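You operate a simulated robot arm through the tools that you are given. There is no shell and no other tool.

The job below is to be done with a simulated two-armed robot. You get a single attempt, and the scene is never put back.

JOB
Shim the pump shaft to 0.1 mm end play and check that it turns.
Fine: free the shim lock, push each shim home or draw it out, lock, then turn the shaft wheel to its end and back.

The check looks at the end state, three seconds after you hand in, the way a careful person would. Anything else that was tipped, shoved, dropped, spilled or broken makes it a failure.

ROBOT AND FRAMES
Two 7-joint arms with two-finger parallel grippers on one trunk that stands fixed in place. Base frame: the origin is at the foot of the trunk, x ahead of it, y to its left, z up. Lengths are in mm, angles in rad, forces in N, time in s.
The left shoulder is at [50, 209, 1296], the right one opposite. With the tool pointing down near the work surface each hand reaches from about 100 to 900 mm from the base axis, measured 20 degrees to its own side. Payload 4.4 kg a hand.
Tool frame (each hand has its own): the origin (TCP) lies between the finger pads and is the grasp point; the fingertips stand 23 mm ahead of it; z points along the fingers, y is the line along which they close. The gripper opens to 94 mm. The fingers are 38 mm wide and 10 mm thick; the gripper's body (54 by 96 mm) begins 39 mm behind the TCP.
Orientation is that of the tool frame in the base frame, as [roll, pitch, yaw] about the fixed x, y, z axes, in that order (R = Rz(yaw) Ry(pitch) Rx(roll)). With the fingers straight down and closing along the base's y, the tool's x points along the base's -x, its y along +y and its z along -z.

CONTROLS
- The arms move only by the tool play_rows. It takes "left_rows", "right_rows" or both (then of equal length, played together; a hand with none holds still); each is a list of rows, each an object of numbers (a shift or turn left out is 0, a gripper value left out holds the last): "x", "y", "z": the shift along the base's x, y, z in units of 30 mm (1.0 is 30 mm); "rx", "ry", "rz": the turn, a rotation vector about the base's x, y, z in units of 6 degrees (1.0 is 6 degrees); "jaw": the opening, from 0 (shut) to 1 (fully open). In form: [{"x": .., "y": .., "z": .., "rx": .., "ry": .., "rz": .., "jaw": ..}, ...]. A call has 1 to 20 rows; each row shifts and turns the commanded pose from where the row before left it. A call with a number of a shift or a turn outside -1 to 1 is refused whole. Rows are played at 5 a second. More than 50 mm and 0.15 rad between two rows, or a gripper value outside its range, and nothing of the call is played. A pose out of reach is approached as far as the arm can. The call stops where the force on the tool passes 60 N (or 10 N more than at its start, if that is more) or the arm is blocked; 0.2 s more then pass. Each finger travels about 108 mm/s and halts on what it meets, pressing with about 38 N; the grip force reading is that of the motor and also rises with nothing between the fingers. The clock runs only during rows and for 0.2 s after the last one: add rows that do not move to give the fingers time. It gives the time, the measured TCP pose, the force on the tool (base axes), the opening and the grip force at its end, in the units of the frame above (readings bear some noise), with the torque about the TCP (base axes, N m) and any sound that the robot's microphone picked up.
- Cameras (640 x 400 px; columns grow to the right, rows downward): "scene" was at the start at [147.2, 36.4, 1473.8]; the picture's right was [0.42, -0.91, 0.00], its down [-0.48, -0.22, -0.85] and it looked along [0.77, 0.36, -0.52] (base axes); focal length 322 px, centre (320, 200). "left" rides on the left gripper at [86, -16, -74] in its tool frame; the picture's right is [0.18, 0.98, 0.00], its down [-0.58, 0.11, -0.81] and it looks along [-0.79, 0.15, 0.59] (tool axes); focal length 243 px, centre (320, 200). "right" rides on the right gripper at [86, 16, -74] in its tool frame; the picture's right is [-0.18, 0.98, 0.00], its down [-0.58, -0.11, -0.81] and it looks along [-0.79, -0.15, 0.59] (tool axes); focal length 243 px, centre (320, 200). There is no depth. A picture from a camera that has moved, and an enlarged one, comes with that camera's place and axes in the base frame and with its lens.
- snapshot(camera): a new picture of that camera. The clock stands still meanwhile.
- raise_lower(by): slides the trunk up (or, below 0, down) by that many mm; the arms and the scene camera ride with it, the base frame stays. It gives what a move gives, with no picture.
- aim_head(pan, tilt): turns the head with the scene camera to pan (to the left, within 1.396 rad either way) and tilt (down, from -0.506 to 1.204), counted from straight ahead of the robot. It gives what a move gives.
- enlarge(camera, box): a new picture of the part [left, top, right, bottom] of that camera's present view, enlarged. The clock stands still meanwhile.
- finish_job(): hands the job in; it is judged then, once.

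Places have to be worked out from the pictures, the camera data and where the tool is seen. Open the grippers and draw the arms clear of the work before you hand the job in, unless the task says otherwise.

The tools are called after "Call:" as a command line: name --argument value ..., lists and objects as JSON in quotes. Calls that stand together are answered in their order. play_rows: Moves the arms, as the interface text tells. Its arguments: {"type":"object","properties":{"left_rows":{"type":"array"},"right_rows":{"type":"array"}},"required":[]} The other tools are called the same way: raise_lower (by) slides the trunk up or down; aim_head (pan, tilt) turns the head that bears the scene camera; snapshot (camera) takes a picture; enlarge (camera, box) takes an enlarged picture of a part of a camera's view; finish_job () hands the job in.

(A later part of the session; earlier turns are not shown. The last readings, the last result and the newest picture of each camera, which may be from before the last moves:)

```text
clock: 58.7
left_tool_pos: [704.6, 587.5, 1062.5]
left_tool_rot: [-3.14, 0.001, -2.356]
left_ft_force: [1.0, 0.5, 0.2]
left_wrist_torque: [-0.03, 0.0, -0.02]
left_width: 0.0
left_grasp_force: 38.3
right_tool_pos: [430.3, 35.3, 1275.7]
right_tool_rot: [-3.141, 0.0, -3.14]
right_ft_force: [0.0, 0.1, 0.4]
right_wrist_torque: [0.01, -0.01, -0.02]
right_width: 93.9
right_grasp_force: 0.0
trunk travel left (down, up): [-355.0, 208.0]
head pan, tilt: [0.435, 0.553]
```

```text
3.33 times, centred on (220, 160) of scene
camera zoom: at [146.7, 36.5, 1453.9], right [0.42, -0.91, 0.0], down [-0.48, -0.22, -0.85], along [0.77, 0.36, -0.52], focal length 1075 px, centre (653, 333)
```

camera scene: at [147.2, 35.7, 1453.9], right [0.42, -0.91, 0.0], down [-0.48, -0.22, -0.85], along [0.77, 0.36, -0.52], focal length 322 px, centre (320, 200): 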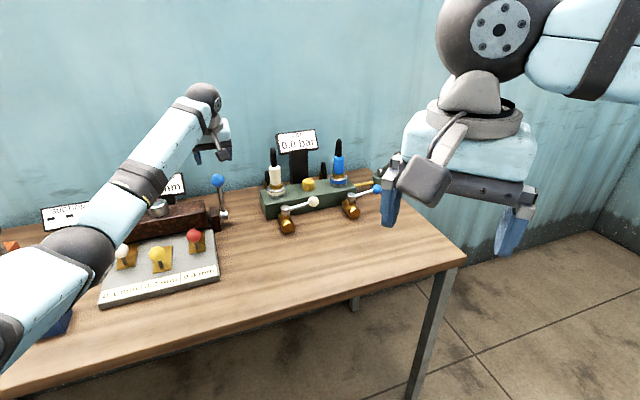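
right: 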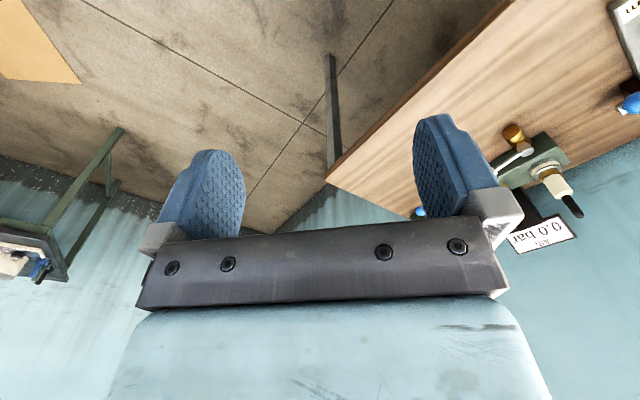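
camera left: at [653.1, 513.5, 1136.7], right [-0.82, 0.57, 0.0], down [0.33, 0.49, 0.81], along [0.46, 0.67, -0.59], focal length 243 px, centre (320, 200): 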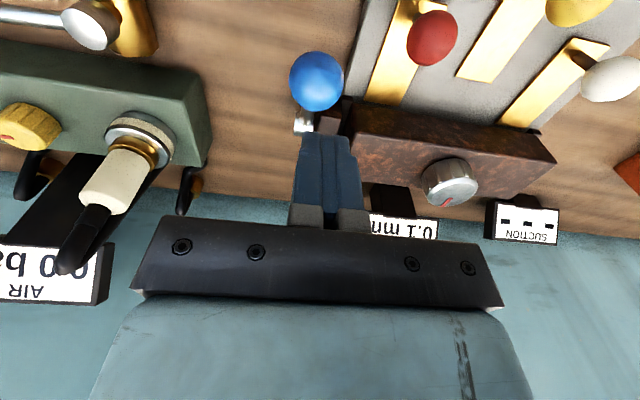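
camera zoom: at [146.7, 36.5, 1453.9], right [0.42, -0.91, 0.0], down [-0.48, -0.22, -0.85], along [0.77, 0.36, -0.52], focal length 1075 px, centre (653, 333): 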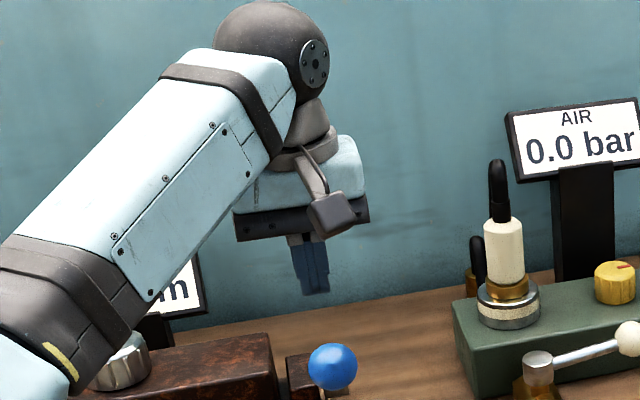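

The ball is at (707,587,964), about 3.5° short. I press down on top of it with the closed fingertips in small steps.

Call:
play_rows --left_rows '[{"z": -0.8}, {"z": -0.7}, {"z": -0.2}, {"z": -0.13}, {"z": -0.13}, {"z": -0.13}, {}]'

```text
clock: 60.3
left_tool_pos: [703.7, 586.0, 1001.1]
left_tool_rot: [-3.141, 0.003, -2.357]
left_ft_force: [-1.2, -2.5, 13.5]
left_wrist_torque: [-0.06, 0.01, 0.0]
left_width: 0.2
left_grasp_force: 37.3
right_tool_pos: [430.4, 33.3, 1276.0]
right_tool_rot: [3.141, 0.003, -3.141]
right_ft_force: [-0.3, -0.1, 0.5]
right_wrist_torque: [-0.01, 0.0, 0.01]
right_width: 94.1
right_grasp_force: 0.0
trunk travel left (down, up): [-355.0, 208.0]
head pan, tilt: [0.435, 0.553]
```

Contact with 13.5 N and the lever is moving. I keep pressing until the force rises to show the stop.

Call:
play_rows --left_rows '[{"z": -0.1}, {"z": -0.1}, {}]'

Call:
snapshot --camera "left"

```text
clock: 61.1
left_tool_pos: [703.0, 584.5, 1000.8]
left_tool_rot: [-3.138, 0.01, -2.356]
left_ft_force: [10.9, 7.8, 41.7]
left_wrist_torque: [0.16, -0.36, -0.18]
left_width: 0.0
left_grasp_force: 37.3
right_tool_pos: [428.0, 30.7, 1277.4]
right_tool_rot: [3.137, 0.003, -3.141]
right_ft_force: [0.5, -0.4, 0.8]
right_wrist_torque: [-0.02, 0.0, 0.02]
right_width: 94.2
right_grasp_force: 0.1
trunk travel left (down, up): [-355.0, 208.0]
head pan, tilt: [0.435, 0.553]
```

```text
taken
camera left: at [651.1, 510.7, 1075.0], right [-0.83, 0.56, -0.01], down [0.32, 0.48, 0.81], along [0.46, 0.67, -0.58], focal length 243 px, centre (320, 200)
```

left: 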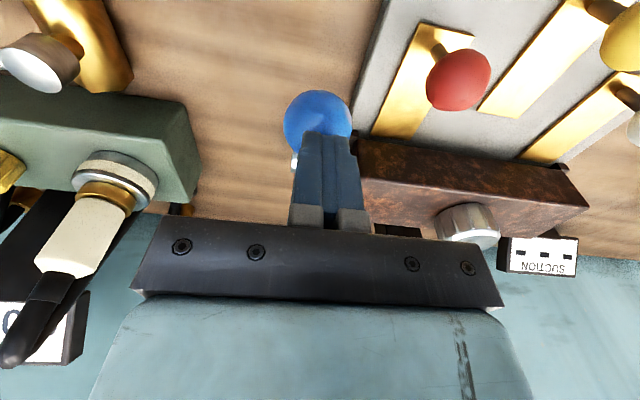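

Force jumped to 42 N with no further motion, and the tip height (978) matches the original ball top: the lever is at its locked stop. I lift off and look.

Call:
play_rows --left_rows '[{"z": 0.3}, {"z": 1}, {"z": 1}, {"z": 1}, {"x": -0.8, "y": -0.8, "z": 1}, {"x": -0.8, "y": -0.8, "z": 0.5}, {"x": -0.8, "y": -0.8, "jaw": 0.5}, {}]'

Call:
enlarge --camera "scene" --box '[90, 155, 250, 305]'

Call:
snapshot --camera "left"

Call:
snapshot --camera "scene"

```text
clock: 62.9
left_tool_pos: [631.1, 511.9, 1134.2]
left_tool_rot: [3.141, 0.0, -2.357]
left_ft_force: [0.2, -1.1, -0.1]
left_wrist_torque: [-0.02, 0.01, 0.01]
left_width: 47.1
left_grasp_force: 0.3
right_tool_pos: [432.8, 34.9, 1275.8]
right_tool_rot: [-3.141, 0.0, -3.141]
right_ft_force: [0.1, -0.5, -0.2]
right_wrist_torque: [0.0, 0.0, 0.02]
right_width: 94.0
right_grasp_force: 0.1
trunk travel left (down, up): [-355.0, 208.0]
head pan, tilt: [0.435, 0.553]
```

```text
2.67 times, centred on (170, 230) of scene
camera zoom: at [147.7, 36.4, 1453.8], right [0.42, -0.91, 0.0], down [-0.48, -0.22, -0.85], along [0.77, 0.36, -0.53], focal length 860 px, centre (720, 120)
```

zoom: 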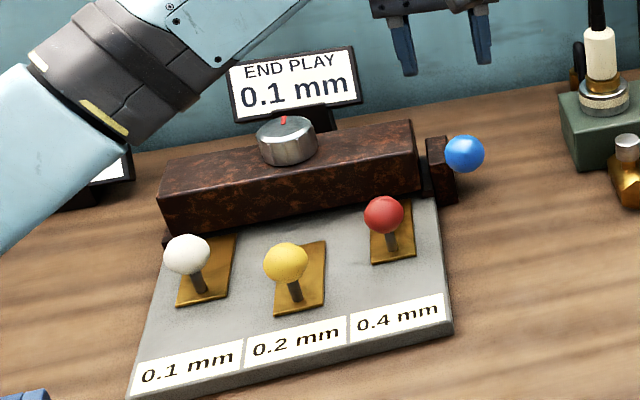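

```text
taken
camera left: at [579.7, 438.4, 1209.9], right [-0.83, 0.56, 0.0], down [0.33, 0.49, 0.81], along [0.45, 0.67, -0.59], focal length 243 px, centre (320, 200)
```

left: 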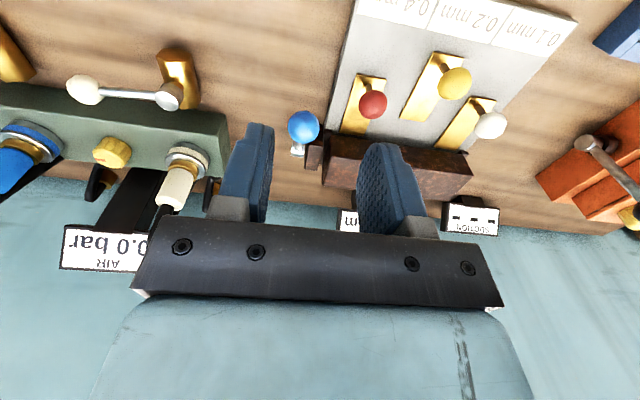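

```text
taken
camera scene: at [147.7, 36.4, 1453.8], right [0.42, -0.91, 0.0], down [-0.48, -0.22, -0.85], along [0.77, 0.36, -0.53], focal length 322 px, centre (320, 200)
```

scene: 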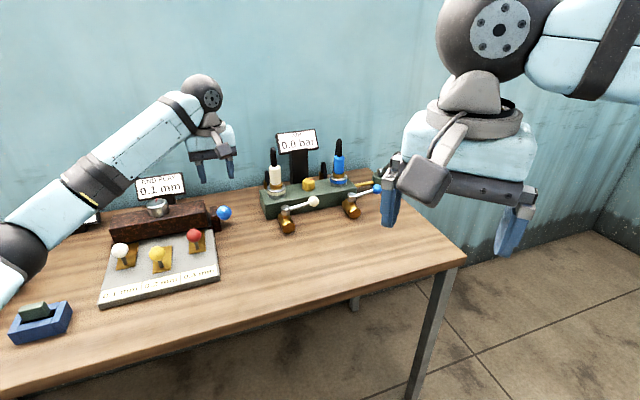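

The lever ball is back to its original place and the display still reads 0.1 mm. Next is the shaft wheel (dial) at about (655,781), top 967; I lower the trunk 80 mm for reach and move the open hand above it.

Call:
raise_lower --by -80

Call:
play_rows --left_rows '[{"x": -0.2, "y": 0.5, "z": 0.6, "jaw": 0.9}, {"x": -0.2, "y": 0.95}, {"x": -0.2, "y": 0.95}, {"y": 0.95}, {"y": 0.95}, {"x": 0.2, "y": 0.95}, {"x": 0.3, "y": 0.95}, {"x": 0.3, "y": 0.95}, {"x": 0.3, "y": 0.95}, {"x": 0.3, "y": 0.86}, {}]'

Call:
snapshot --camera "left"

Call:
snapshot --camera "scene"

```text
clock: 64.1
left_tool_pos: [631.2, 512.6, 1055.4]
left_tool_rot: [3.141, 0.0, -2.354]
left_ft_force: [0.7, 0.2, 0.5]
left_wrist_torque: [-0.02, 0.03, -0.02]
left_width: 47.2
left_grasp_force: 0.1
right_tool_pos: [429.9, 35.2, 1195.5]
right_tool_rot: [3.14, 0.0, 3.141]
right_ft_force: [0.1, -0.4, -0.3]
right_wrist_torque: [0.02, -0.01, 0.01]
right_width: 94.2
right_grasp_force: 0.0
trunk travel left (down, up): [-275.0, 288.0]
head pan, tilt: [0.435, 0.553]
```

```text
clock: 66.5
left_tool_pos: [656.7, 779.7, 1071.7]
left_tool_rot: [3.141, 0.0, -2.355]
left_ft_force: [0.2, 0.0, -0.4]
left_wrist_torque: [0.0, -0.03, -0.02]
left_width: 84.5
left_grasp_force: 0.0
right_tool_pos: [430.8, 33.9, 1195.2]
right_tool_rot: [3.142, 0.0, 3.142]
right_ft_force: [1.0, 0.2, -0.6]
right_wrist_torque: [-0.02, 0.04, 0.04]
right_width: 94.0
right_grasp_force: 0.0
trunk travel left (down, up): [-275.0, 288.0]
head pan, tilt: [0.435, 0.553]
```

```text
taken
camera left: at [605.0, 707.0, 1147.2], right [-0.83, 0.56, 0.0], down [0.33, 0.49, 0.81], along [0.46, 0.67, -0.59], focal length 243 px, centre (320, 200)
```

left: 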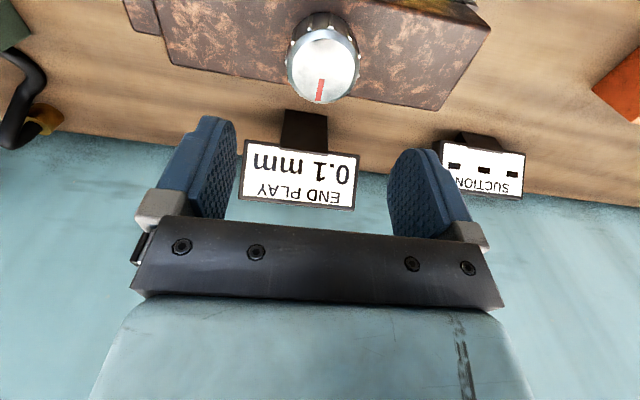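

```text
taken
camera scene: at [147.0, 36.6, 1373.9], right [0.42, -0.91, 0.0], down [-0.48, -0.22, -0.85], along [0.77, 0.36, -0.52], focal length 322 px, centre (320, 200)
```

scene: 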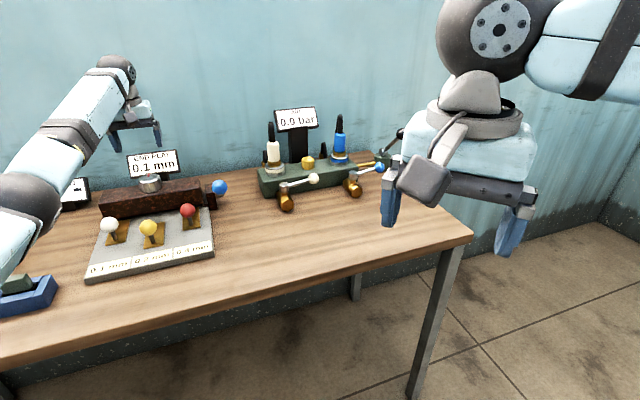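

Call:
enlarge --camera "left" --box '[260, 0, 388, 120]'

```text
3.33 times, centred on (324, 60) of left
camera zoom: at [605.0, 707.0, 1147.2], right [-0.83, 0.56, 0.0], down [0.33, 0.49, 0.81], along [0.46, 0.67, -0.59], focal length 809 px, centre (307, 667)
```

zoom: 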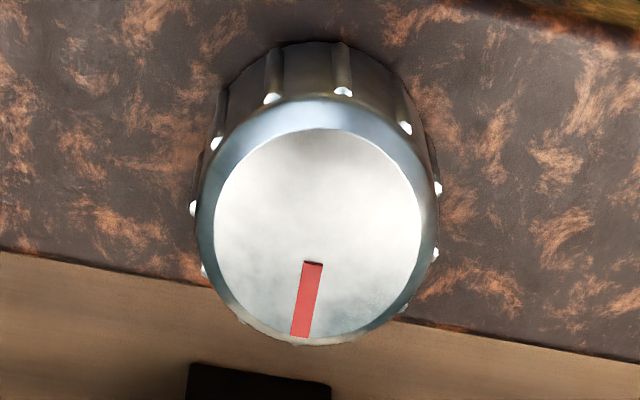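

The dial centre looks to be at about (654,781) with its red mark pointing straight away from me. I shift slightly and descend to just above gripping height.

Call:
play_rows --left_rows '[{"x": -0.083, "y": 0.043, "z": -0.8}, {"z": -0.8}, {"z": -0.8}, {"z": -0.4}, {}]'

Call:
snapshot --camera "left"

Call:
enlarge --camera "scene" --box '[80, 80, 240, 220]'

```text
clock: 67.7
left_tool_pos: [652.7, 781.8, 989.7]
left_tool_rot: [-3.141, -0.001, -2.355]
left_ft_force: [0.1, -0.2, 0.2]
left_wrist_torque: [0.01, 0.0, 0.0]
left_width: 84.7
left_grasp_force: 0.1
right_tool_pos: [431.7, 35.5, 1194.8]
right_tool_rot: [3.141, 0.002, 3.141]
right_ft_force: [-0.3, 0.1, -0.2]
right_wrist_torque: [0.0, 0.02, -0.02]
right_width: 94.0
right_grasp_force: 0.1
trunk travel left (down, up): [-275.0, 288.0]
head pan, tilt: [0.435, 0.553]
```

```text
taken
camera left: at [601.6, 708.3, 1064.0], right [-0.83, 0.56, 0.0], down [0.33, 0.49, 0.81], along [0.46, 0.67, -0.59], focal length 243 px, centre (320, 200)
```

left: 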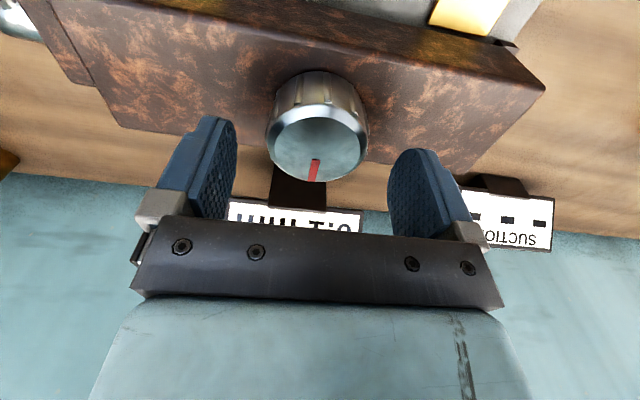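

```text
2.86 times, centred on (160, 150) of scene
camera zoom: at [147.2, 36.3, 1373.8], right [0.42, -0.91, 0.0], down [-0.48, -0.22, -0.85], along [0.77, 0.36, -0.52], focal length 921 px, centre (777, 343)
```

zoom: 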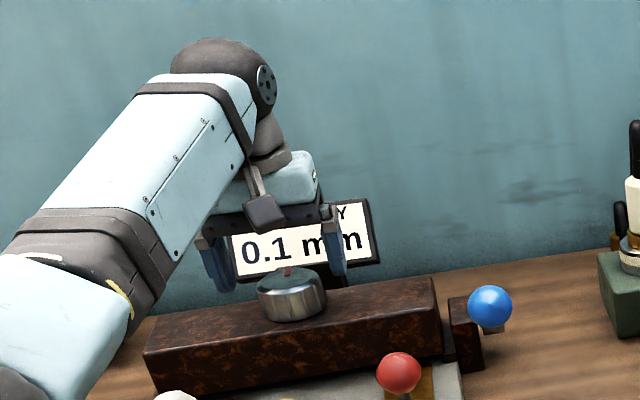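

Aligned within a couple of mm. I descend to z≈964 and close on the wheel.

Call:
play_rows --left_rows '[{"z": -0.45}, {"z": -0.4}, {}]'

Call:
play_rows --left_rows '[{"jaw": 0.45}, {}, {}, {}]'

Call:
snapshot --camera "left"

Call:
enlarge --camera "scene" --box '[80, 80, 240, 220]'

```text
clock: 68.5
left_tool_pos: [652.4, 782.5, 962.6]
left_tool_rot: [3.14, 0.001, -2.357]
left_ft_force: [-0.2, -0.2, 0.4]
left_wrist_torque: [0.0, -0.03, -0.01]
left_width: 84.8
left_grasp_force: 0.1
right_tool_pos: [430.8, 34.8, 1195.4]
right_tool_rot: [3.141, -0.001, -3.141]
right_ft_force: [-1.1, 1.1, 0.2]
right_wrist_torque: [-0.02, 0.03, 0.0]
right_width: 94.1
right_grasp_force: 0.1
trunk travel left (down, up): [-275.0, 288.0]
head pan, tilt: [0.435, 0.553]
```

```text
clock: 69.5
left_tool_pos: [653.6, 781.4, 962.5]
left_tool_rot: [3.141, -0.001, -2.359]
left_ft_force: [7.7, -11.8, -3.0]
left_wrist_torque: [0.38, -0.55, -0.02]
left_width: 55.6
left_grasp_force: 45.2
right_tool_pos: [431.8, 34.4, 1194.6]
right_tool_rot: [3.139, 0.0, -3.14]
right_ft_force: [0.5, -0.3, 0.1]
right_wrist_torque: [0.0, 0.01, 0.03]
right_width: 94.0
right_grasp_force: 0.0
trunk travel left (down, up): [-275.0, 288.0]
head pan, tilt: [0.435, 0.553]
```

```text
taken
camera left: at [602.2, 707.2, 1037.7], right [-0.82, 0.57, 0.0], down [0.33, 0.49, 0.81], along [0.46, 0.66, -0.59], focal length 243 px, centre (320, 200)
```

left: 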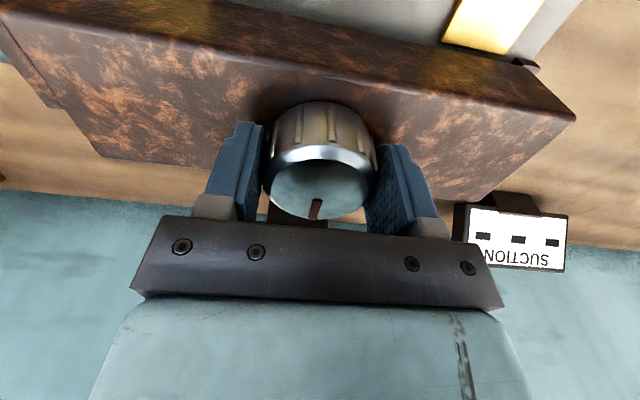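

```text
2.86 times, centred on (160, 150) of scene
camera zoom: at [148.3, 35.5, 1373.7], right [0.42, -0.91, 0.0], down [-0.48, -0.22, -0.85], along [0.77, 0.36, -0.53], focal length 921 px, centre (777, 343)
```

zoom: 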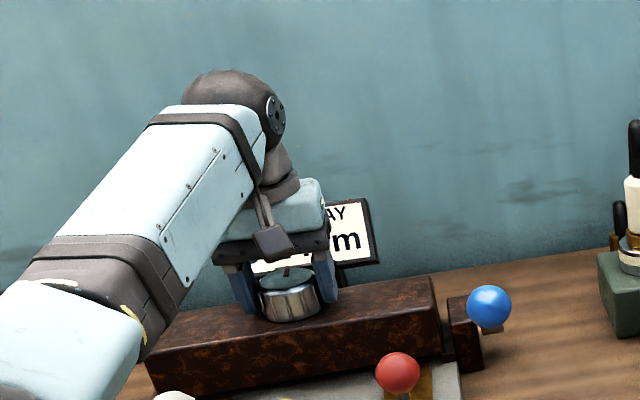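

The wheel is gripped at 55.6 mm. I try turning 12° counterclockwise (seen from above) and read the torque.

Call:
play_rows --left_rows '[{"x": 0.03, "y": -0.03, "rz": 0.5}, {"rz": 0.5}, {"rz": 0.5}, {"rz": 0.5}, {}]'

Call:
snapshot --camera "left"

```text
clock: 70.7
left_tool_pos: [652.7, 780.5, 964.2]
left_tool_rot: [3.14, 0.0, -2.147]
left_ft_force: [7.2, -8.4, -2.8]
left_wrist_torque: [-0.43, -0.12, -0.91]
left_width: 54.8
left_grasp_force: 45.6
right_tool_pos: [432.0, 33.7, 1194.7]
right_tool_rot: [-3.14, 0.001, -3.141]
right_ft_force: [0.9, -0.4, -0.2]
right_wrist_torque: [-0.02, 0.0, 0.03]
right_width: 94.0
right_grasp_force: 0.1
trunk travel left (down, up): [-275.0, 288.0]
head pan, tilt: [0.435, 0.553]
```

```text
taken
camera left: at [618.8, 698.4, 1037.9], right [-0.92, 0.38, 0.0], down [0.23, 0.55, 0.81], along [0.31, 0.75, -0.59], focal length 243 px, centre (320, 200)
```

left: 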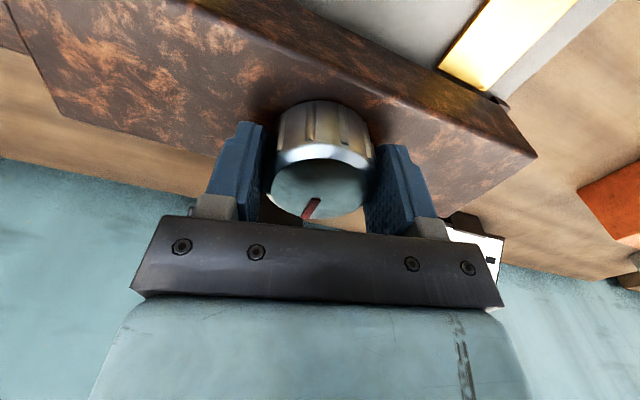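

The mark shifted against the hand and the torque is -0.9 N m, so counterclockwise is blocked. I turn clockwise instead, in steps.

Call:
play_rows --left_rows '[{"rz": -0.5}, {"rz": -0.5}, {"rz": -0.5}, {"rz": -0.5}, {"rz": -0.5}, {"rz": -0.5}, {"rz": -0.5}, {"rz": -0.5}, {}]'

Call:
snapshot --camera "left"

```text
clock: 72.7
left_tool_pos: [653.1, 781.1, 963.0]
left_tool_rot: [3.142, -0.003, -2.568]
left_ft_force: [-1.4, -15.6, -8.8]
left_wrist_torque: [0.65, -0.81, -0.01]
left_width: 54.7
left_grasp_force: 45.1
right_tool_pos: [432.4, 34.4, 1195.6]
right_tool_rot: [-3.14, -0.002, 3.141]
right_ft_force: [0.5, -0.3, -0.9]
right_wrist_torque: [0.0, -0.01, 0.0]
right_width: 93.9
right_grasp_force: 0.0
trunk travel left (down, up): [-275.0, 288.0]
head pan, tilt: [0.435, 0.553]
```

```text
taken
camera left: at [588.3, 719.4, 1038.0], right [-0.69, 0.72, 0.0], down [0.43, 0.41, 0.81], along [0.58, 0.56, -0.59], focal length 243 px, centre (320, 200)
```

left: 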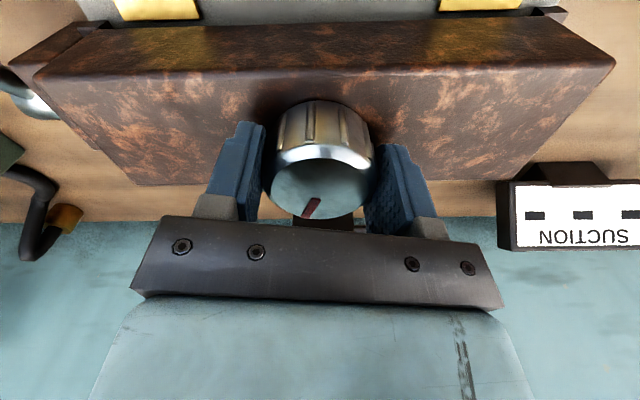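

The wheel now turns with the hand with almost no torque: clockwise is the free direction (24° done). I continue clockwise 60°.

Call:
play_rows --left_rows '[{"rz": -1}, {"rz": -1}, {"rz": -1}, {"rz": -1}, {"rz": -1}, {"rz": -1}, {"rz": -1}, {"rz": -1}, {"rz": -1}, {"rz": -1}, {}]'

Call:
snapshot --camera "left"

Call:
snapshot --camera "scene"

```text
clock: 75.1
left_tool_pos: [653.9, 782.3, 963.0]
left_tool_rot: [-3.141, -0.002, 2.667]
left_ft_force: [-10.4, -12.1, -11.8]
left_wrist_torque: [1.02, 0.56, 0.0]
left_width: 55.0
left_grasp_force: 45.1
right_tool_pos: [431.2, 34.4, 1195.3]
right_tool_rot: [-3.142, 0.0, 3.141]
right_ft_force: [-1.0, 0.4, -0.5]
right_wrist_torque: [-0.03, 0.01, 0.01]
right_width: 93.8
right_grasp_force: 0.1
trunk travel left (down, up): [-275.0, 288.0]
head pan, tilt: [0.435, 0.553]
```

```text
taken
camera left: at [567.7, 805.6, 1038.1], right [0.28, 0.96, 0.0], down [0.57, -0.17, 0.81], along [0.77, -0.23, -0.59], focal length 243 px, centre (320, 200)
```

left: 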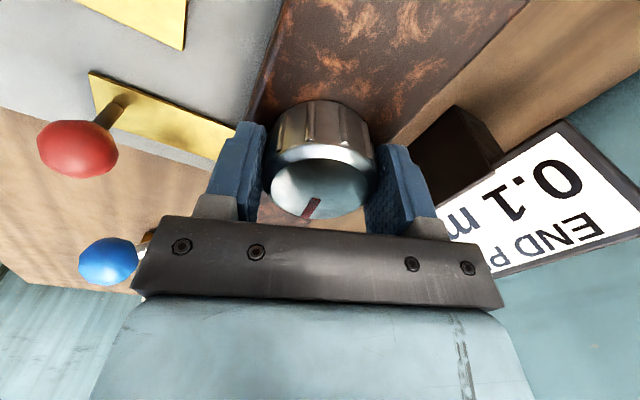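

```text
taken
camera scene: at [147.4, 36.4, 1373.7], right [0.42, -0.91, 0.0], down [-0.48, -0.22, -0.85], along [0.77, 0.36, -0.53], focal length 322 px, centre (320, 200)
```

scene: 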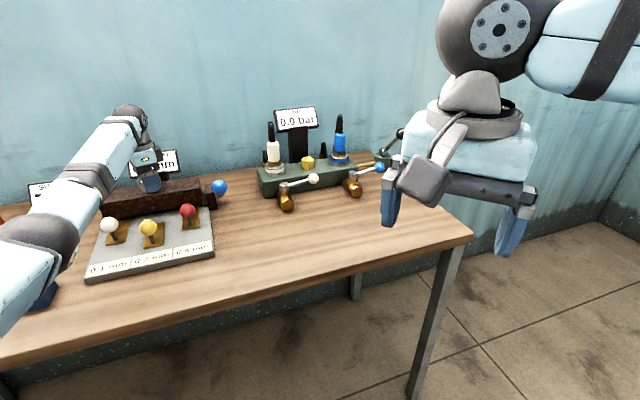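

84° clockwise with no torque build-up. I keep turning clockwise another 48°.

Call:
play_rows --left_rows '[{"rz": -1}, {"rz": -1}, {"rz": -1}, {"rz": -1}, {"rz": -1}, {"rz": -1}, {"rz": -1}, {"rz": -1}, {}]'

Call:
snapshot --camera "left"

Call:
snapshot --camera "scene"

```text
clock: 77.1
left_tool_pos: [653.7, 782.4, 963.3]
left_tool_rot: [-3.141, 0.0, 1.832]
left_ft_force: [4.9, 1.4, -3.6]
left_wrist_torque: [-0.88, 0.46, 0.03]
left_width: 54.8
left_grasp_force: 44.9
right_tool_pos: [431.5, 35.7, 1195.1]
right_tool_rot: [-3.141, 0.001, -3.14]
right_ft_force: [0.0, -0.2, 0.8]
right_wrist_torque: [-0.04, -0.02, 0.0]
right_width: 94.1
right_grasp_force: 0.1
trunk travel left (down, up): [-275.0, 288.0]
head pan, tilt: [0.435, 0.553]
```

```text
taken
camera left: at [614.4, 860.4, 1038.0], right [0.9, 0.43, 0.0], down [0.25, -0.53, 0.81], along [0.35, -0.73, -0.59], focal length 243 px, centre (320, 200)
```

left: 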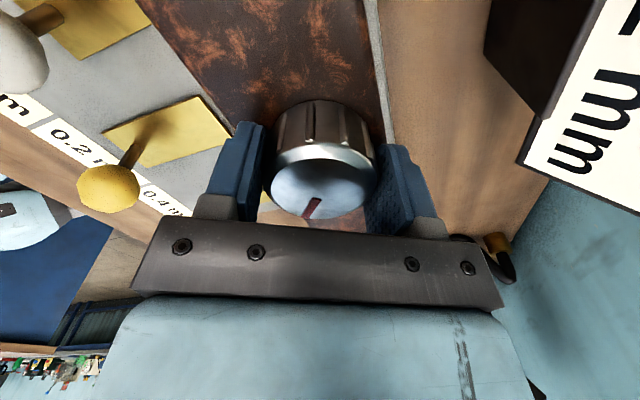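

```text
taken
camera scene: at [148.3, 37.2, 1373.7], right [0.42, -0.91, 0.0], down [-0.48, -0.22, -0.85], along [0.77, 0.36, -0.53], focal length 322 px, centre (320, 200)
```

scene: 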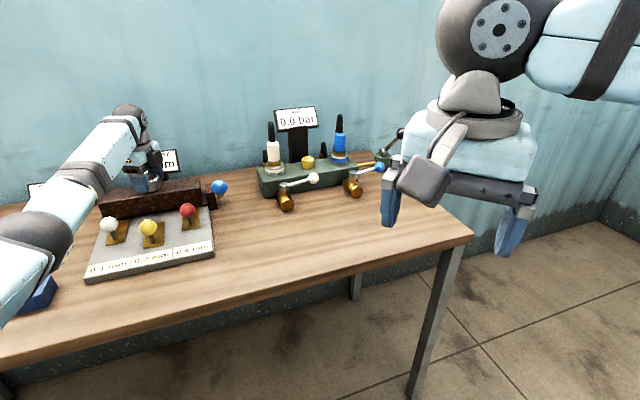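

132° clockwise and the wheel still follows freely. Camera side stays above the display height, so I keep on another 48°.

Call:
play_rows --left_rows '[{"rz": -1}, {"rz": -1}, {"rz": -1}, {"rz": -1}, {"rz": -1}, {"rz": -1}, {"rz": -1}, {"rz": -1}, {}]'

Call:
snapshot --camera "left"

Call:
enlarge --camera "scene" --box '[60, 80, 240, 220]'

```text
clock: 79.1
left_tool_pos: [655.0, 782.4, 963.2]
left_tool_rot: [-3.141, -0.001, 0.994]
left_ft_force: [25.6, 14.4, 10.2]
left_wrist_torque: [-0.56, -0.04, 0.0]
left_width: 55.0
left_grasp_force: 45.3
right_tool_pos: [432.8, 35.4, 1195.8]
right_tool_rot: [-3.14, -0.001, 3.14]
right_ft_force: [0.3, -0.1, 0.0]
right_wrist_torque: [0.01, 0.0, -0.03]
right_width: 93.8
right_grasp_force: 0.0
trunk travel left (down, up): [-275.0, 288.0]
head pan, tilt: [0.435, 0.553]
```

```text
taken
camera left: at [686.5, 862.2, 1038.0], right [0.92, -0.38, 0.0], down [-0.23, -0.55, 0.81], along [-0.31, -0.74, -0.59], focal length 243 px, centre (320, 200)
```

left: 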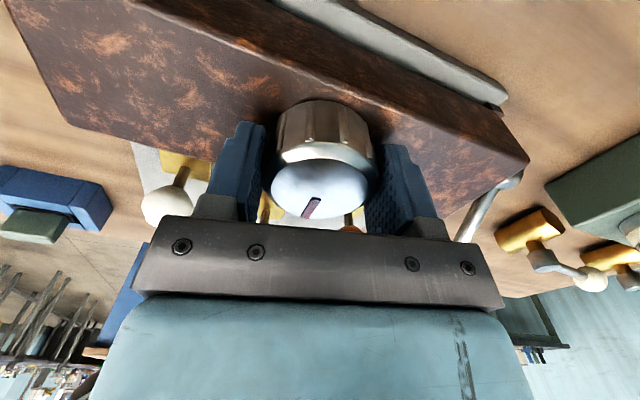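

```text
2.86 times, centred on (150, 150) of scene
camera zoom: at [149.0, 36.7, 1373.7], right [0.42, -0.91, 0.0], down [-0.48, -0.22, -0.85], along [0.77, 0.36, -0.53], focal length 921 px, centre (806, 343)
```

zoom: 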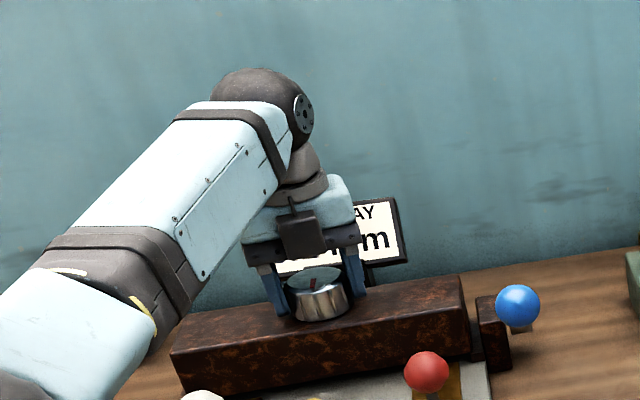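

180° clockwise and still free; there's about 29 N of side load from a small off-centre grip, so I nudge the hand along it and keep turning.

Call:
play_rows --left_rows '[{"x": 0.07, "y": 0.04}, {"rz": -1}, {"rz": -1}, {"rz": -1}, {"rz": -1}, {"rz": -1}, {"rz": -1}, {}]'

Call:
snapshot --camera "left"

Call:
enlarge --camera "scene" --box '[60, 80, 240, 220]'

```text
clock: 80.9
left_tool_pos: [660.3, 783.9, 967.7]
left_tool_rot: [-3.14, -0.011, 0.49]
left_ft_force: [3.0, 52.5, 15.3]
left_wrist_torque: [0.06, -0.17, -0.24]
left_width: 54.7
left_grasp_force: 45.0
left hand out of reach, approached as far as the arm can: row 6, 7
right_tool_pos: [430.1, 39.5, 1195.9]
right_tool_rot: [-3.138, 0.002, -3.141]
right_ft_force: [-0.5, 0.7, -0.4]
right_wrist_torque: [0.0, 0.0, 0.03]
right_width: 94.1
right_grasp_force: 0.1
trunk travel left (down, up): [-275.0, 288.0]
head pan, tilt: [0.435, 0.553]
```

```text
taken
camera left: at [725.4, 837.6, 1044.1], right [0.63, -0.78, 0.0], down [-0.47, -0.38, 0.8], along [-0.62, -0.5, -0.6], focal length 243 px, centre (320, 200)
```

left: 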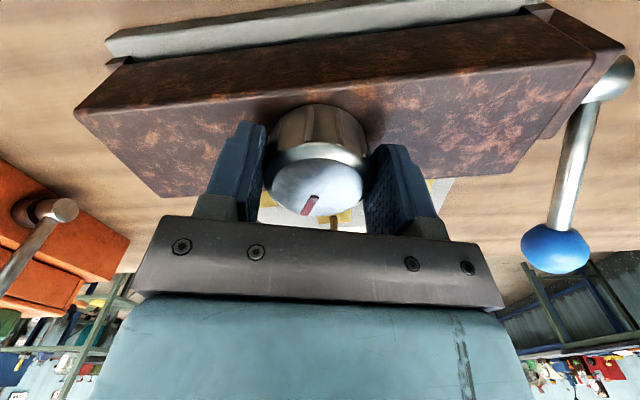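

```text
2.86 times, centred on (150, 150) of scene
camera zoom: at [145.8, 40.7, 1374.3], right [0.42, -0.91, 0.0], down [-0.47, -0.22, -0.85], along [0.77, 0.36, -0.53], focal length 921 px, centre (806, 343)
```

zoom: 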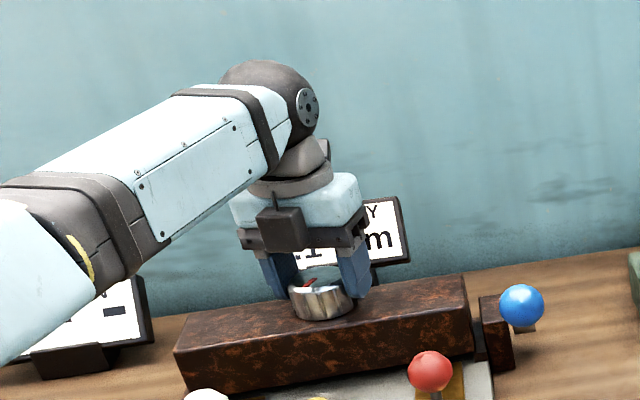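

The wrist is at its joint limit at about 205° of wheel turn with no end stop felt. I open the jaws in place and rise straight up to regrip.

Call:
play_rows --left_rows '[{"jaw": 0.9}, {}, {}]'

Call:
play_rows --left_rows '[{"z": 0.5}, {"z": 1}, {"z": 1}, {}]'

Call:
snapshot --camera "left"

Call:
enlarge --camera "scene" --box '[60, 80, 240, 220]'

```text
clock: 81.7
left_tool_pos: [661.7, 775.2, 967.6]
left_tool_rot: [-3.141, -0.007, 0.483]
left_ft_force: [0.3, -0.9, 0.1]
left_wrist_torque: [-0.01, 0.01, -0.01]
left_width: 84.6
left_grasp_force: 0.0
right_tool_pos: [431.8, 34.2, 1195.5]
right_tool_rot: [-3.14, -0.001, -3.141]
right_ft_force: [0.6, -0.1, 0.5]
right_wrist_torque: [-0.02, -0.01, 0.01]
right_width: 93.8
right_grasp_force: 0.0
trunk travel left (down, up): [-275.0, 288.0]
head pan, tilt: [0.435, 0.553]
```

```text
clock: 82.7
left_tool_pos: [661.3, 778.4, 1043.8]
left_tool_rot: [-3.14, -0.006, 0.483]
left_ft_force: [0.3, 0.0, -0.1]
left_wrist_torque: [0.01, -0.05, -0.03]
left_width: 84.6
left_grasp_force: 0.0
right_tool_pos: [431.1, 35.1, 1194.5]
right_tool_rot: [3.14, -0.001, -3.141]
right_ft_force: [-0.3, 0.5, -0.4]
right_wrist_torque: [-0.02, -0.01, -0.01]
right_width: 93.9
right_grasp_force: 0.1
trunk travel left (down, up): [-275.0, 288.0]
head pan, tilt: [0.435, 0.553]
```

```text
taken
camera left: at [728.4, 832.0, 1118.6], right [0.62, -0.78, 0.0], down [-0.47, -0.37, 0.8], along [-0.63, -0.5, -0.6], focal length 243 px, centre (320, 200)
```

left: 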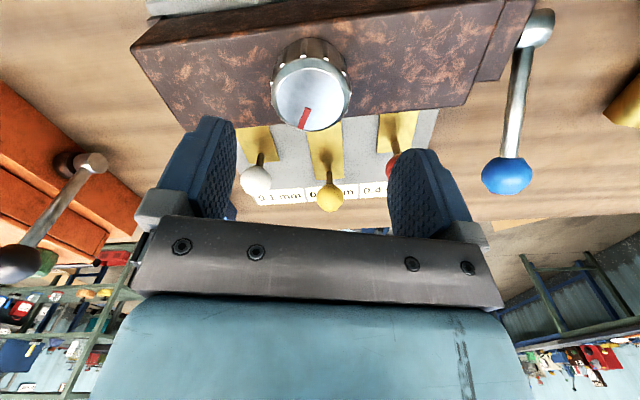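

```text
2.86 times, centred on (150, 150) of scene
camera zoom: at [147.6, 37.0, 1373.7], right [0.42, -0.91, 0.0], down [-0.48, -0.22, -0.85], along [0.77, 0.36, -0.53], focal length 921 px, centre (806, 343)
```

zoom: 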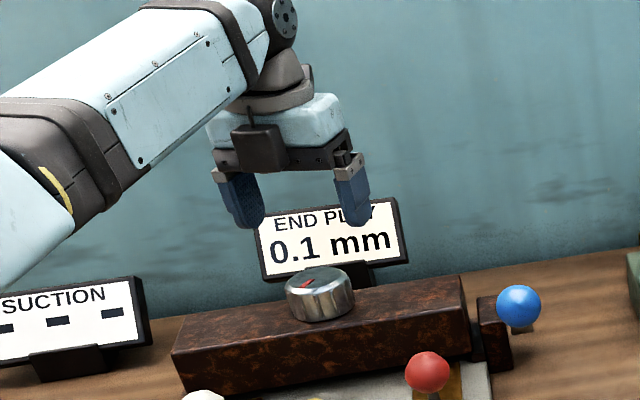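

The wheel mark has turned about 200° clockwise. I rotate the open hand back counterclockwise by 210° above the wheel to take a fresh grip.

Call:
play_rows --left_rows '[{"rz": 1, "x": -0.1}, {"rz": 1, "x": -0.1}, {"rz": 1}, {"rz": 1}, {"rz": 1}, {"rz": 1}, {"rz": 1}, {"rz": 1}, {"rz": 1}, {"rz": 1}, {"rz": 1}, {"rz": 1}, {"rz": 1}, {"rz": 1}, {"rz": 1}, {"rz": 1}, {"rz": 1}, {"rz": 1}, {}]'

Call:
play_rows --left_rows '[{"rz": 1}, {"rz": 1}, {"rz": 1}, {"rz": 1}, {"rz": 1}, {"rz": 1}, {"rz": 1}, {"rz": 1}, {"rz": 1}, {"rz": 1}, {"rz": 1}, {"rz": 1}, {"rz": 1}, {"rz": 1}, {"rz": 1}, {"rz": 1}, {"rz": 1}, {}]'

Call:
snapshot --camera "left"

Call:
snapshot --camera "scene"

```text
clock: 86.7
left_tool_pos: [656.0, 775.5, 1043.2]
left_tool_rot: [-3.14, -0.009, 2.371]
left_ft_force: [0.6, 0.6, 0.3]
left_wrist_torque: [0.03, 0.0, -0.03]
left_width: 84.6
left_grasp_force: 0.1
right_tool_pos: [431.9, 34.2, 1196.6]
right_tool_rot: [-3.141, 0.001, 3.141]
right_ft_force: [0.0, -0.7, 0.7]
right_wrist_torque: [0.0, -0.02, 0.04]
right_width: 94.0
right_grasp_force: 0.1
trunk travel left (down, up): [-275.0, 288.0]
head pan, tilt: [0.435, 0.553]
```

```text
clock: 90.5
left_tool_pos: [656.0, 776.9, 1043.5]
left_tool_rot: [-3.139, -0.007, -2.131]
left_ft_force: [-0.4, 0.0, -0.2]
left_wrist_torque: [-0.02, 0.02, 0.03]
left_width: 84.6
left_grasp_force: 0.1
right_tool_pos: [432.4, 35.2, 1195.7]
right_tool_rot: [3.142, 0.001, -3.141]
right_ft_force: [0.4, -0.1, -0.1]
right_wrist_torque: [-0.01, -0.02, -0.02]
right_width: 93.7
right_grasp_force: 0.1
trunk travel left (down, up): [-275.0, 288.0]
head pan, tilt: [0.435, 0.553]
```

```text
taken
camera left: at [622.7, 694.2, 1118.3], right [-0.93, 0.37, 0.0], down [0.22, 0.56, 0.8], along [0.3, 0.74, -0.6], focal length 243 px, centre (320, 200)
```

left: 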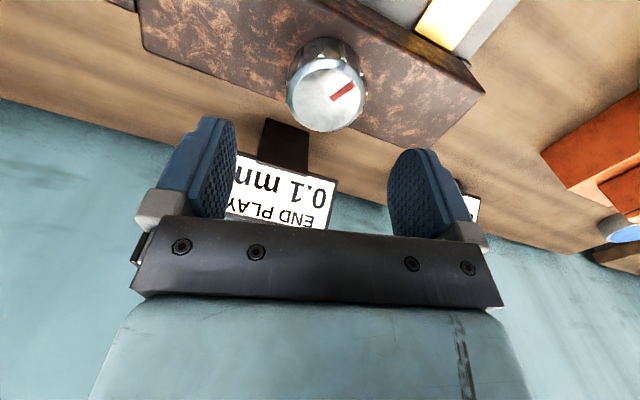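

```text
taken
camera scene: at [147.2, 36.4, 1373.8], right [0.42, -0.91, 0.0], down [-0.48, -0.22, -0.85], along [0.77, 0.36, -0.52], focal length 322 px, centre (320, 200)
```

scene: 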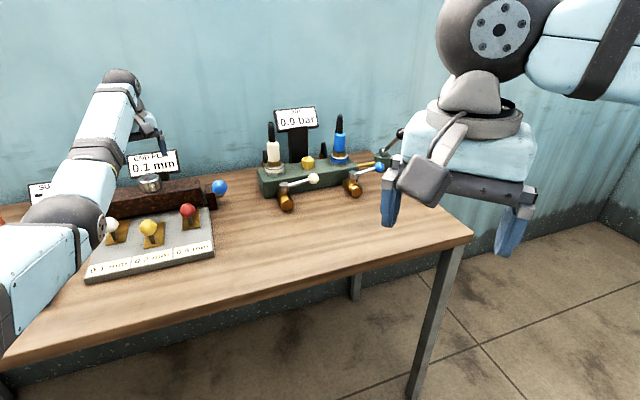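

The dial centre again comes out at about (653,781.5). I correct the position, descend to z≈963 and grip.

Call:
play_rows --left_rows '[{"x": -0.093, "y": 0.15}, {"z": -0.9}, {"z": -0.9}, {"z": -0.6}, {"z": -0.28}, {}]'

Call:
play_rows --left_rows '[{"jaw": 0.45}, {}, {}, {}]'

Call:
snapshot --camera "left"

```text
clock: 91.9
left_tool_pos: [654.3, 781.4, 961.6]
left_tool_rot: [-3.137, -0.008, -2.134]
left_ft_force: [-0.3, 0.7, 0.5]
left_wrist_torque: [0.01, -0.01, -0.03]
left_width: 84.6
left_grasp_force: 0.2
right_tool_pos: [430.3, 33.7, 1195.1]
right_tool_rot: [-3.141, 0.0, -3.14]
right_ft_force: [0.4, 0.4, -0.7]
right_wrist_torque: [0.0, -0.01, 0.0]
right_width: 94.1
right_grasp_force: 0.2
trunk travel left (down, up): [-275.0, 288.0]
head pan, tilt: [0.435, 0.553]
```

```text
clock: 92.9
left_tool_pos: [654.2, 780.9, 962.1]
left_tool_rot: [-3.141, -0.008, -2.134]
left_ft_force: [3.1, -3.2, -0.7]
left_wrist_torque: [0.24, 0.03, -0.03]
left_width: 55.4
left_grasp_force: 44.3
right_tool_pos: [432.1, 35.3, 1195.9]
right_tool_rot: [3.141, 0.0, 3.14]
right_ft_force: [0.0, 0.8, -1.0]
right_wrist_torque: [-0.01, -0.01, -0.01]
right_width: 93.9
right_grasp_force: 0.1
trunk travel left (down, up): [-275.0, 288.0]
head pan, tilt: [0.435, 0.553]
```

```text
taken
camera left: at [619.8, 698.5, 1037.2], right [-0.93, 0.37, 0.0], down [0.22, 0.56, 0.8], along [0.3, 0.74, -0.6], focal length 243 px, centre (320, 200)
```

left: 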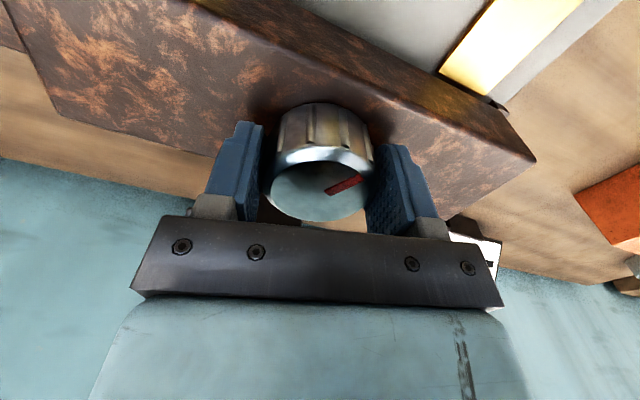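

A clean grip with little side load. I continue clockwise in 48° lots, watching torque and the mark relative to the hand.

Call:
play_rows --left_rows '[{"rz": -1}, {"rz": -1}, {"rz": -1}, {"rz": -1}, {"rz": -1}, {"rz": -1}, {"rz": -1}, {"rz": -1}, {}]'

Call:
snapshot --camera "left"

```text
clock: 94.9
left_tool_pos: [653.6, 780.6, 962.1]
left_tool_rot: [-3.14, -0.009, -2.973]
left_ft_force: [-4.6, -3.9, -4.0]
left_wrist_torque: [0.75, 0.79, 0.01]
left_width: 55.6
left_grasp_force: 44.5
right_tool_pos: [430.6, 34.5, 1195.9]
right_tool_rot: [3.141, -0.001, 3.14]
right_ft_force: [0.1, -0.3, 0.0]
right_wrist_torque: [-0.01, -0.04, 0.01]
right_width: 93.9
right_grasp_force: 0.1
trunk travel left (down, up): [-275.0, 288.0]
head pan, tilt: [0.435, 0.553]
```

```text
taken
camera left: at [569.9, 750.0, 1037.3], right [-0.35, 0.94, 0.0], down [0.56, 0.21, 0.8], along [0.75, 0.28, -0.6], focal length 243 px, centre (320, 200)
```

left: 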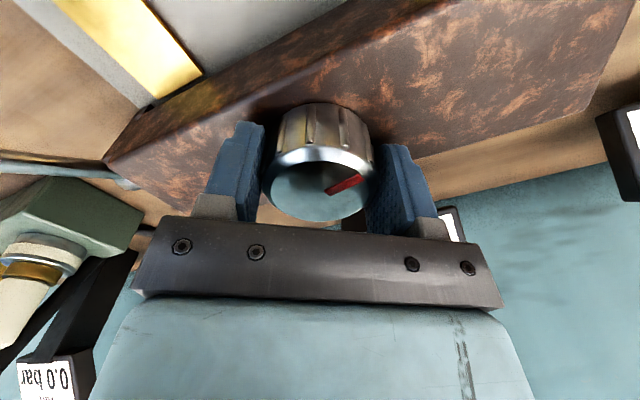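

The mark hasn't shifted against the hand and the vertical torque is near zero, so the wheel follows (about 257° in total). I go on another 48°.

Call:
play_rows --left_rows '[{"rz": -1}, {"rz": -1}, {"rz": -1}, {"rz": -1}, {"rz": -1}, {"rz": -1}, {"rz": -1}, {"rz": -1}, {}]'

Call:
snapshot --camera "left"

```text
clock: 96.9
left_tool_pos: [653.2, 780.9, 962.9]
left_tool_rot: [-3.141, -0.006, 2.474]
left_ft_force: [3.4, 12.9, 1.6]
left_wrist_torque: [0.56, -0.13, 1.34]
left_width: 55.1
left_grasp_force: 45.1
right_tool_pos: [431.6, 35.0, 1195.8]
right_tool_rot: [3.14, -0.001, -3.141]
right_ft_force: [-0.3, -0.2, 0.7]
right_wrist_torque: [0.04, -0.01, -0.01]
right_width: 94.3
right_grasp_force: 0.0
trunk travel left (down, up): [-275.0, 288.0]
head pan, tilt: [0.435, 0.553]
```

```text
taken
camera left: at [574.6, 821.5, 1038.0], right [0.46, 0.89, 0.0], down [0.53, -0.28, 0.8], along [0.71, -0.37, -0.6], focal length 243 px, centre (320, 200)
```

left: 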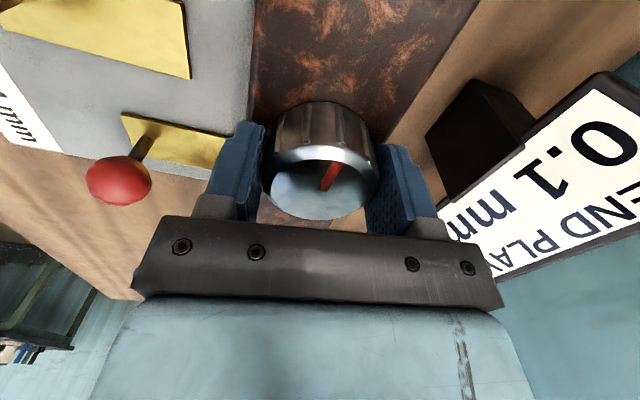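

Torque jumped to 1.3 N m and the mark slipped against the hand: the clockwise end is reached at about 270° (mark azimuth about 132°). Now I turn it back counterclockwise with this grip by 96°.

Call:
play_rows --left_rows '[{"rz": 1}, {"rz": 1}, {"rz": 1}, {"rz": 1}, {"rz": 1}, {"rz": 1}, {"rz": 1}, {"rz": 1}, {}]'

Call:
snapshot --camera "left"

```text
clock: 98.9
left_tool_pos: [653.7, 781.3, 961.9]
left_tool_rot: [-3.138, -0.008, -2.971]
left_ft_force: [11.0, 14.3, 10.7]
left_wrist_torque: [0.09, 0.72, 0.02]
left_width: 55.2
left_grasp_force: 44.6
right_tool_pos: [431.6, 35.4, 1195.6]
right_tool_rot: [-3.141, 0.001, 3.141]
right_ft_force: [-0.2, 0.1, 0.6]
right_wrist_torque: [0.0, 0.02, 0.02]
right_width: 94.0
right_grasp_force: 0.0
trunk travel left (down, up): [-275.0, 288.0]
head pan, tilt: [0.435, 0.553]
```

```text
taken
camera left: at [569.8, 749.8, 1037.9], right [-0.35, 0.94, 0.0], down [0.56, 0.21, 0.8], along [0.75, 0.28, -0.6], focal length 243 px, centre (320, 200)
```

left: 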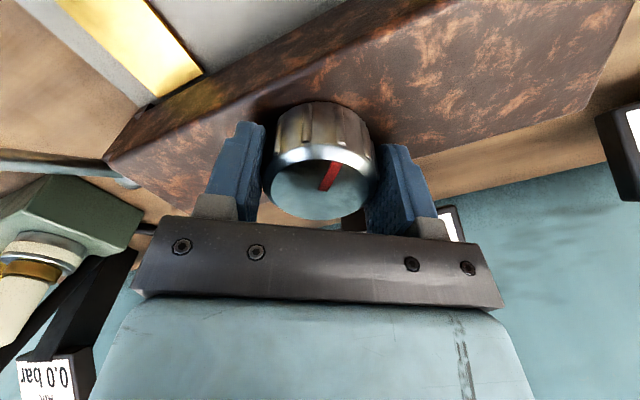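

The wheel follows the hand back (mark unchanged in the hand view). I turn a further 48° counterclockwise.

Call:
play_rows --left_rows '[{"rz": 1}, {"rz": 1}, {"rz": 1}, {"rz": 1}, {"rz": 1}, {"rz": 1}, {"rz": 1}, {"rz": 1}, {}]'

Call:
play_rows --left_rows '[{"jaw": 0.9}, {}, {}, {"z": 0.5}, {"z": 1}, {"z": 1}, {}]'

Call:
snapshot --camera "left"

```text
clock: 100.9
left_tool_pos: [654.1, 781.5, 962.3]
left_tool_rot: [-3.141, -0.008, -2.133]
left_ft_force: [2.2, 1.6, 0.8]
left_wrist_torque: [0.52, -0.18, 0.01]
left_width: 55.1
left_grasp_force: 45.2
right_tool_pos: [430.8, 34.2, 1195.1]
right_tool_rot: [3.141, -0.001, 3.141]
right_ft_force: [-0.2, 0.5, -1.0]
right_wrist_torque: [0.0, -0.01, 0.01]
right_width: 94.1
right_grasp_force: 0.1
trunk travel left (down, up): [-275.0, 288.0]
head pan, tilt: [0.435, 0.553]
```

```text
clock: 102.5
left_tool_pos: [653.1, 780.6, 1038.0]
left_tool_rot: [-3.14, -0.008, -2.133]
left_ft_force: [0.0, 0.9, 0.4]
left_wrist_torque: [-0.02, 0.01, 0.0]
left_width: 84.5
left_grasp_force: 0.0
right_tool_pos: [432.5, 35.3, 1194.8]
right_tool_rot: [3.141, 0.002, 3.14]
right_ft_force: [0.0, 1.2, -0.3]
right_wrist_torque: [0.01, 0.0, 0.0]
right_width: 94.0
right_grasp_force: 0.1
trunk travel left (down, up): [-275.0, 288.0]
head pan, tilt: [0.435, 0.553]
```

```text
taken
camera left: at [620.0, 698.3, 1112.7], right [-0.93, 0.37, 0.0], down [0.22, 0.56, 0.8], along [0.3, 0.74, -0.6], focal length 243 px, centre (320, 200)
```

left: 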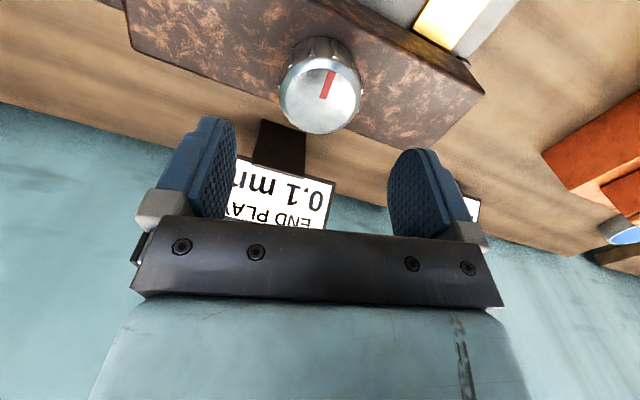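

Mark azimuth is about 224°, so about 175–180° remain counterclockwise. I rotate the open hand 192° clockwise above the wheel for a new grip.

Call:
play_rows --left_rows '[{"rz": -1}, {"rz": -1}, {"rz": -1}, {"rz": -1}, {"rz": -1}, {"rz": -1}, {"rz": -1}, {"rz": -1}, {"rz": -1}, {"rz": -1}, {"rz": -1}, {"rz": -1}, {"rz": -1}, {"rz": -1}, {"rz": -1}, {"rz": -1}, {}]'

Call:
play_rows --left_rows '[{"rz": -1}, {"rz": -1}, {"rz": -1}, {"rz": -1}, {"rz": -1}, {"rz": -1}, {"rz": -1}, {"rz": -1}, {"rz": -1}, {"rz": -1}, {"rz": -1}, {"rz": -1}, {"rz": -1}, {"rz": -1}, {"rz": -1}, {"rz": -1}, {}]'

Call:
snapshot --camera "left"

Call:
enlarge --camera "scene" --box '[60, 80, 240, 220]'

```text
clock: 106.1
left_tool_pos: [654.4, 780.6, 1038.2]
left_tool_rot: [-3.139, -0.008, 2.471]
left_ft_force: [-0.2, 0.9, -0.3]
left_wrist_torque: [0.02, -0.03, 0.0]
left_width: 84.8
left_grasp_force: 0.2
right_tool_pos: [430.9, 34.6, 1196.5]
right_tool_rot: [-3.141, 0.001, 3.141]
right_ft_force: [0.5, -0.2, 0.3]
right_wrist_torque: [0.03, 0.01, 0.0]
right_width: 93.8
right_grasp_force: 0.2
trunk travel left (down, up): [-275.0, 288.0]
head pan, tilt: [0.435, 0.553]
```

```text
clock: 109.7
left_tool_pos: [652.7, 781.5, 1037.9]
left_tool_rot: [-3.141, -0.009, 0.795]
left_ft_force: [0.5, 0.1, -0.3]
left_wrist_torque: [-0.01, 0.04, -0.01]
left_width: 84.6
left_grasp_force: 0.1
right_tool_pos: [431.0, 33.7, 1195.3]
right_tool_rot: [3.141, 0.0, -3.14]
right_ft_force: [-0.4, 0.6, -0.1]
right_wrist_torque: [0.03, -0.01, 0.0]
right_width: 94.3
right_grasp_force: 0.1
trunk travel left (down, up): [-275.0, 288.0]
head pan, tilt: [0.435, 0.553]
```

```text
taken
camera left: at [700.6, 852.6, 1113.2], right [0.83, -0.56, 0.0], down [-0.33, -0.5, 0.8], along [-0.45, -0.67, -0.6], focal length 243 px, centre (320, 200)
```

left: 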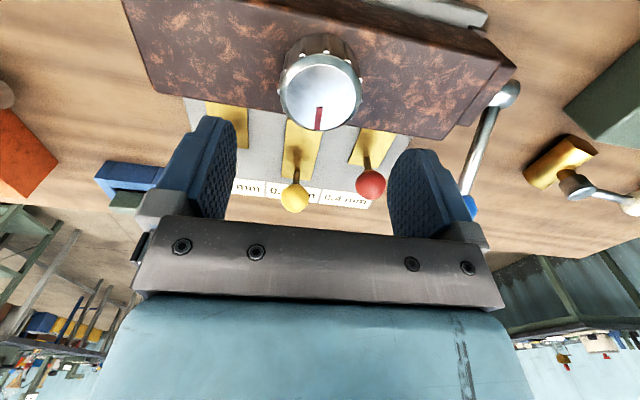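

```text
2.86 times, centred on (150, 150) of scene
camera zoom: at [147.2, 36.4, 1373.8], right [0.42, -0.91, 0.0], down [-0.48, -0.22, -0.85], along [0.77, 0.36, -0.52], focal length 921 px, centre (806, 343)
```

zoom: 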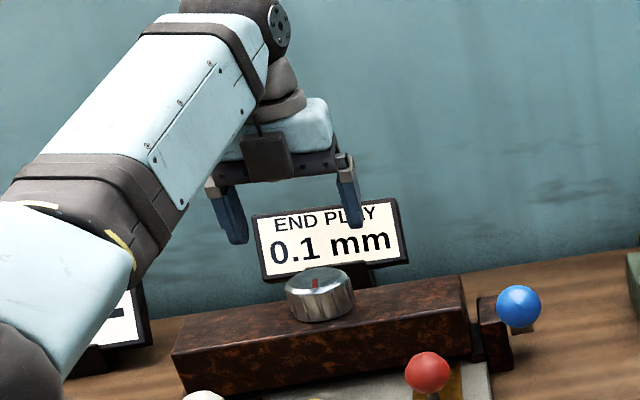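

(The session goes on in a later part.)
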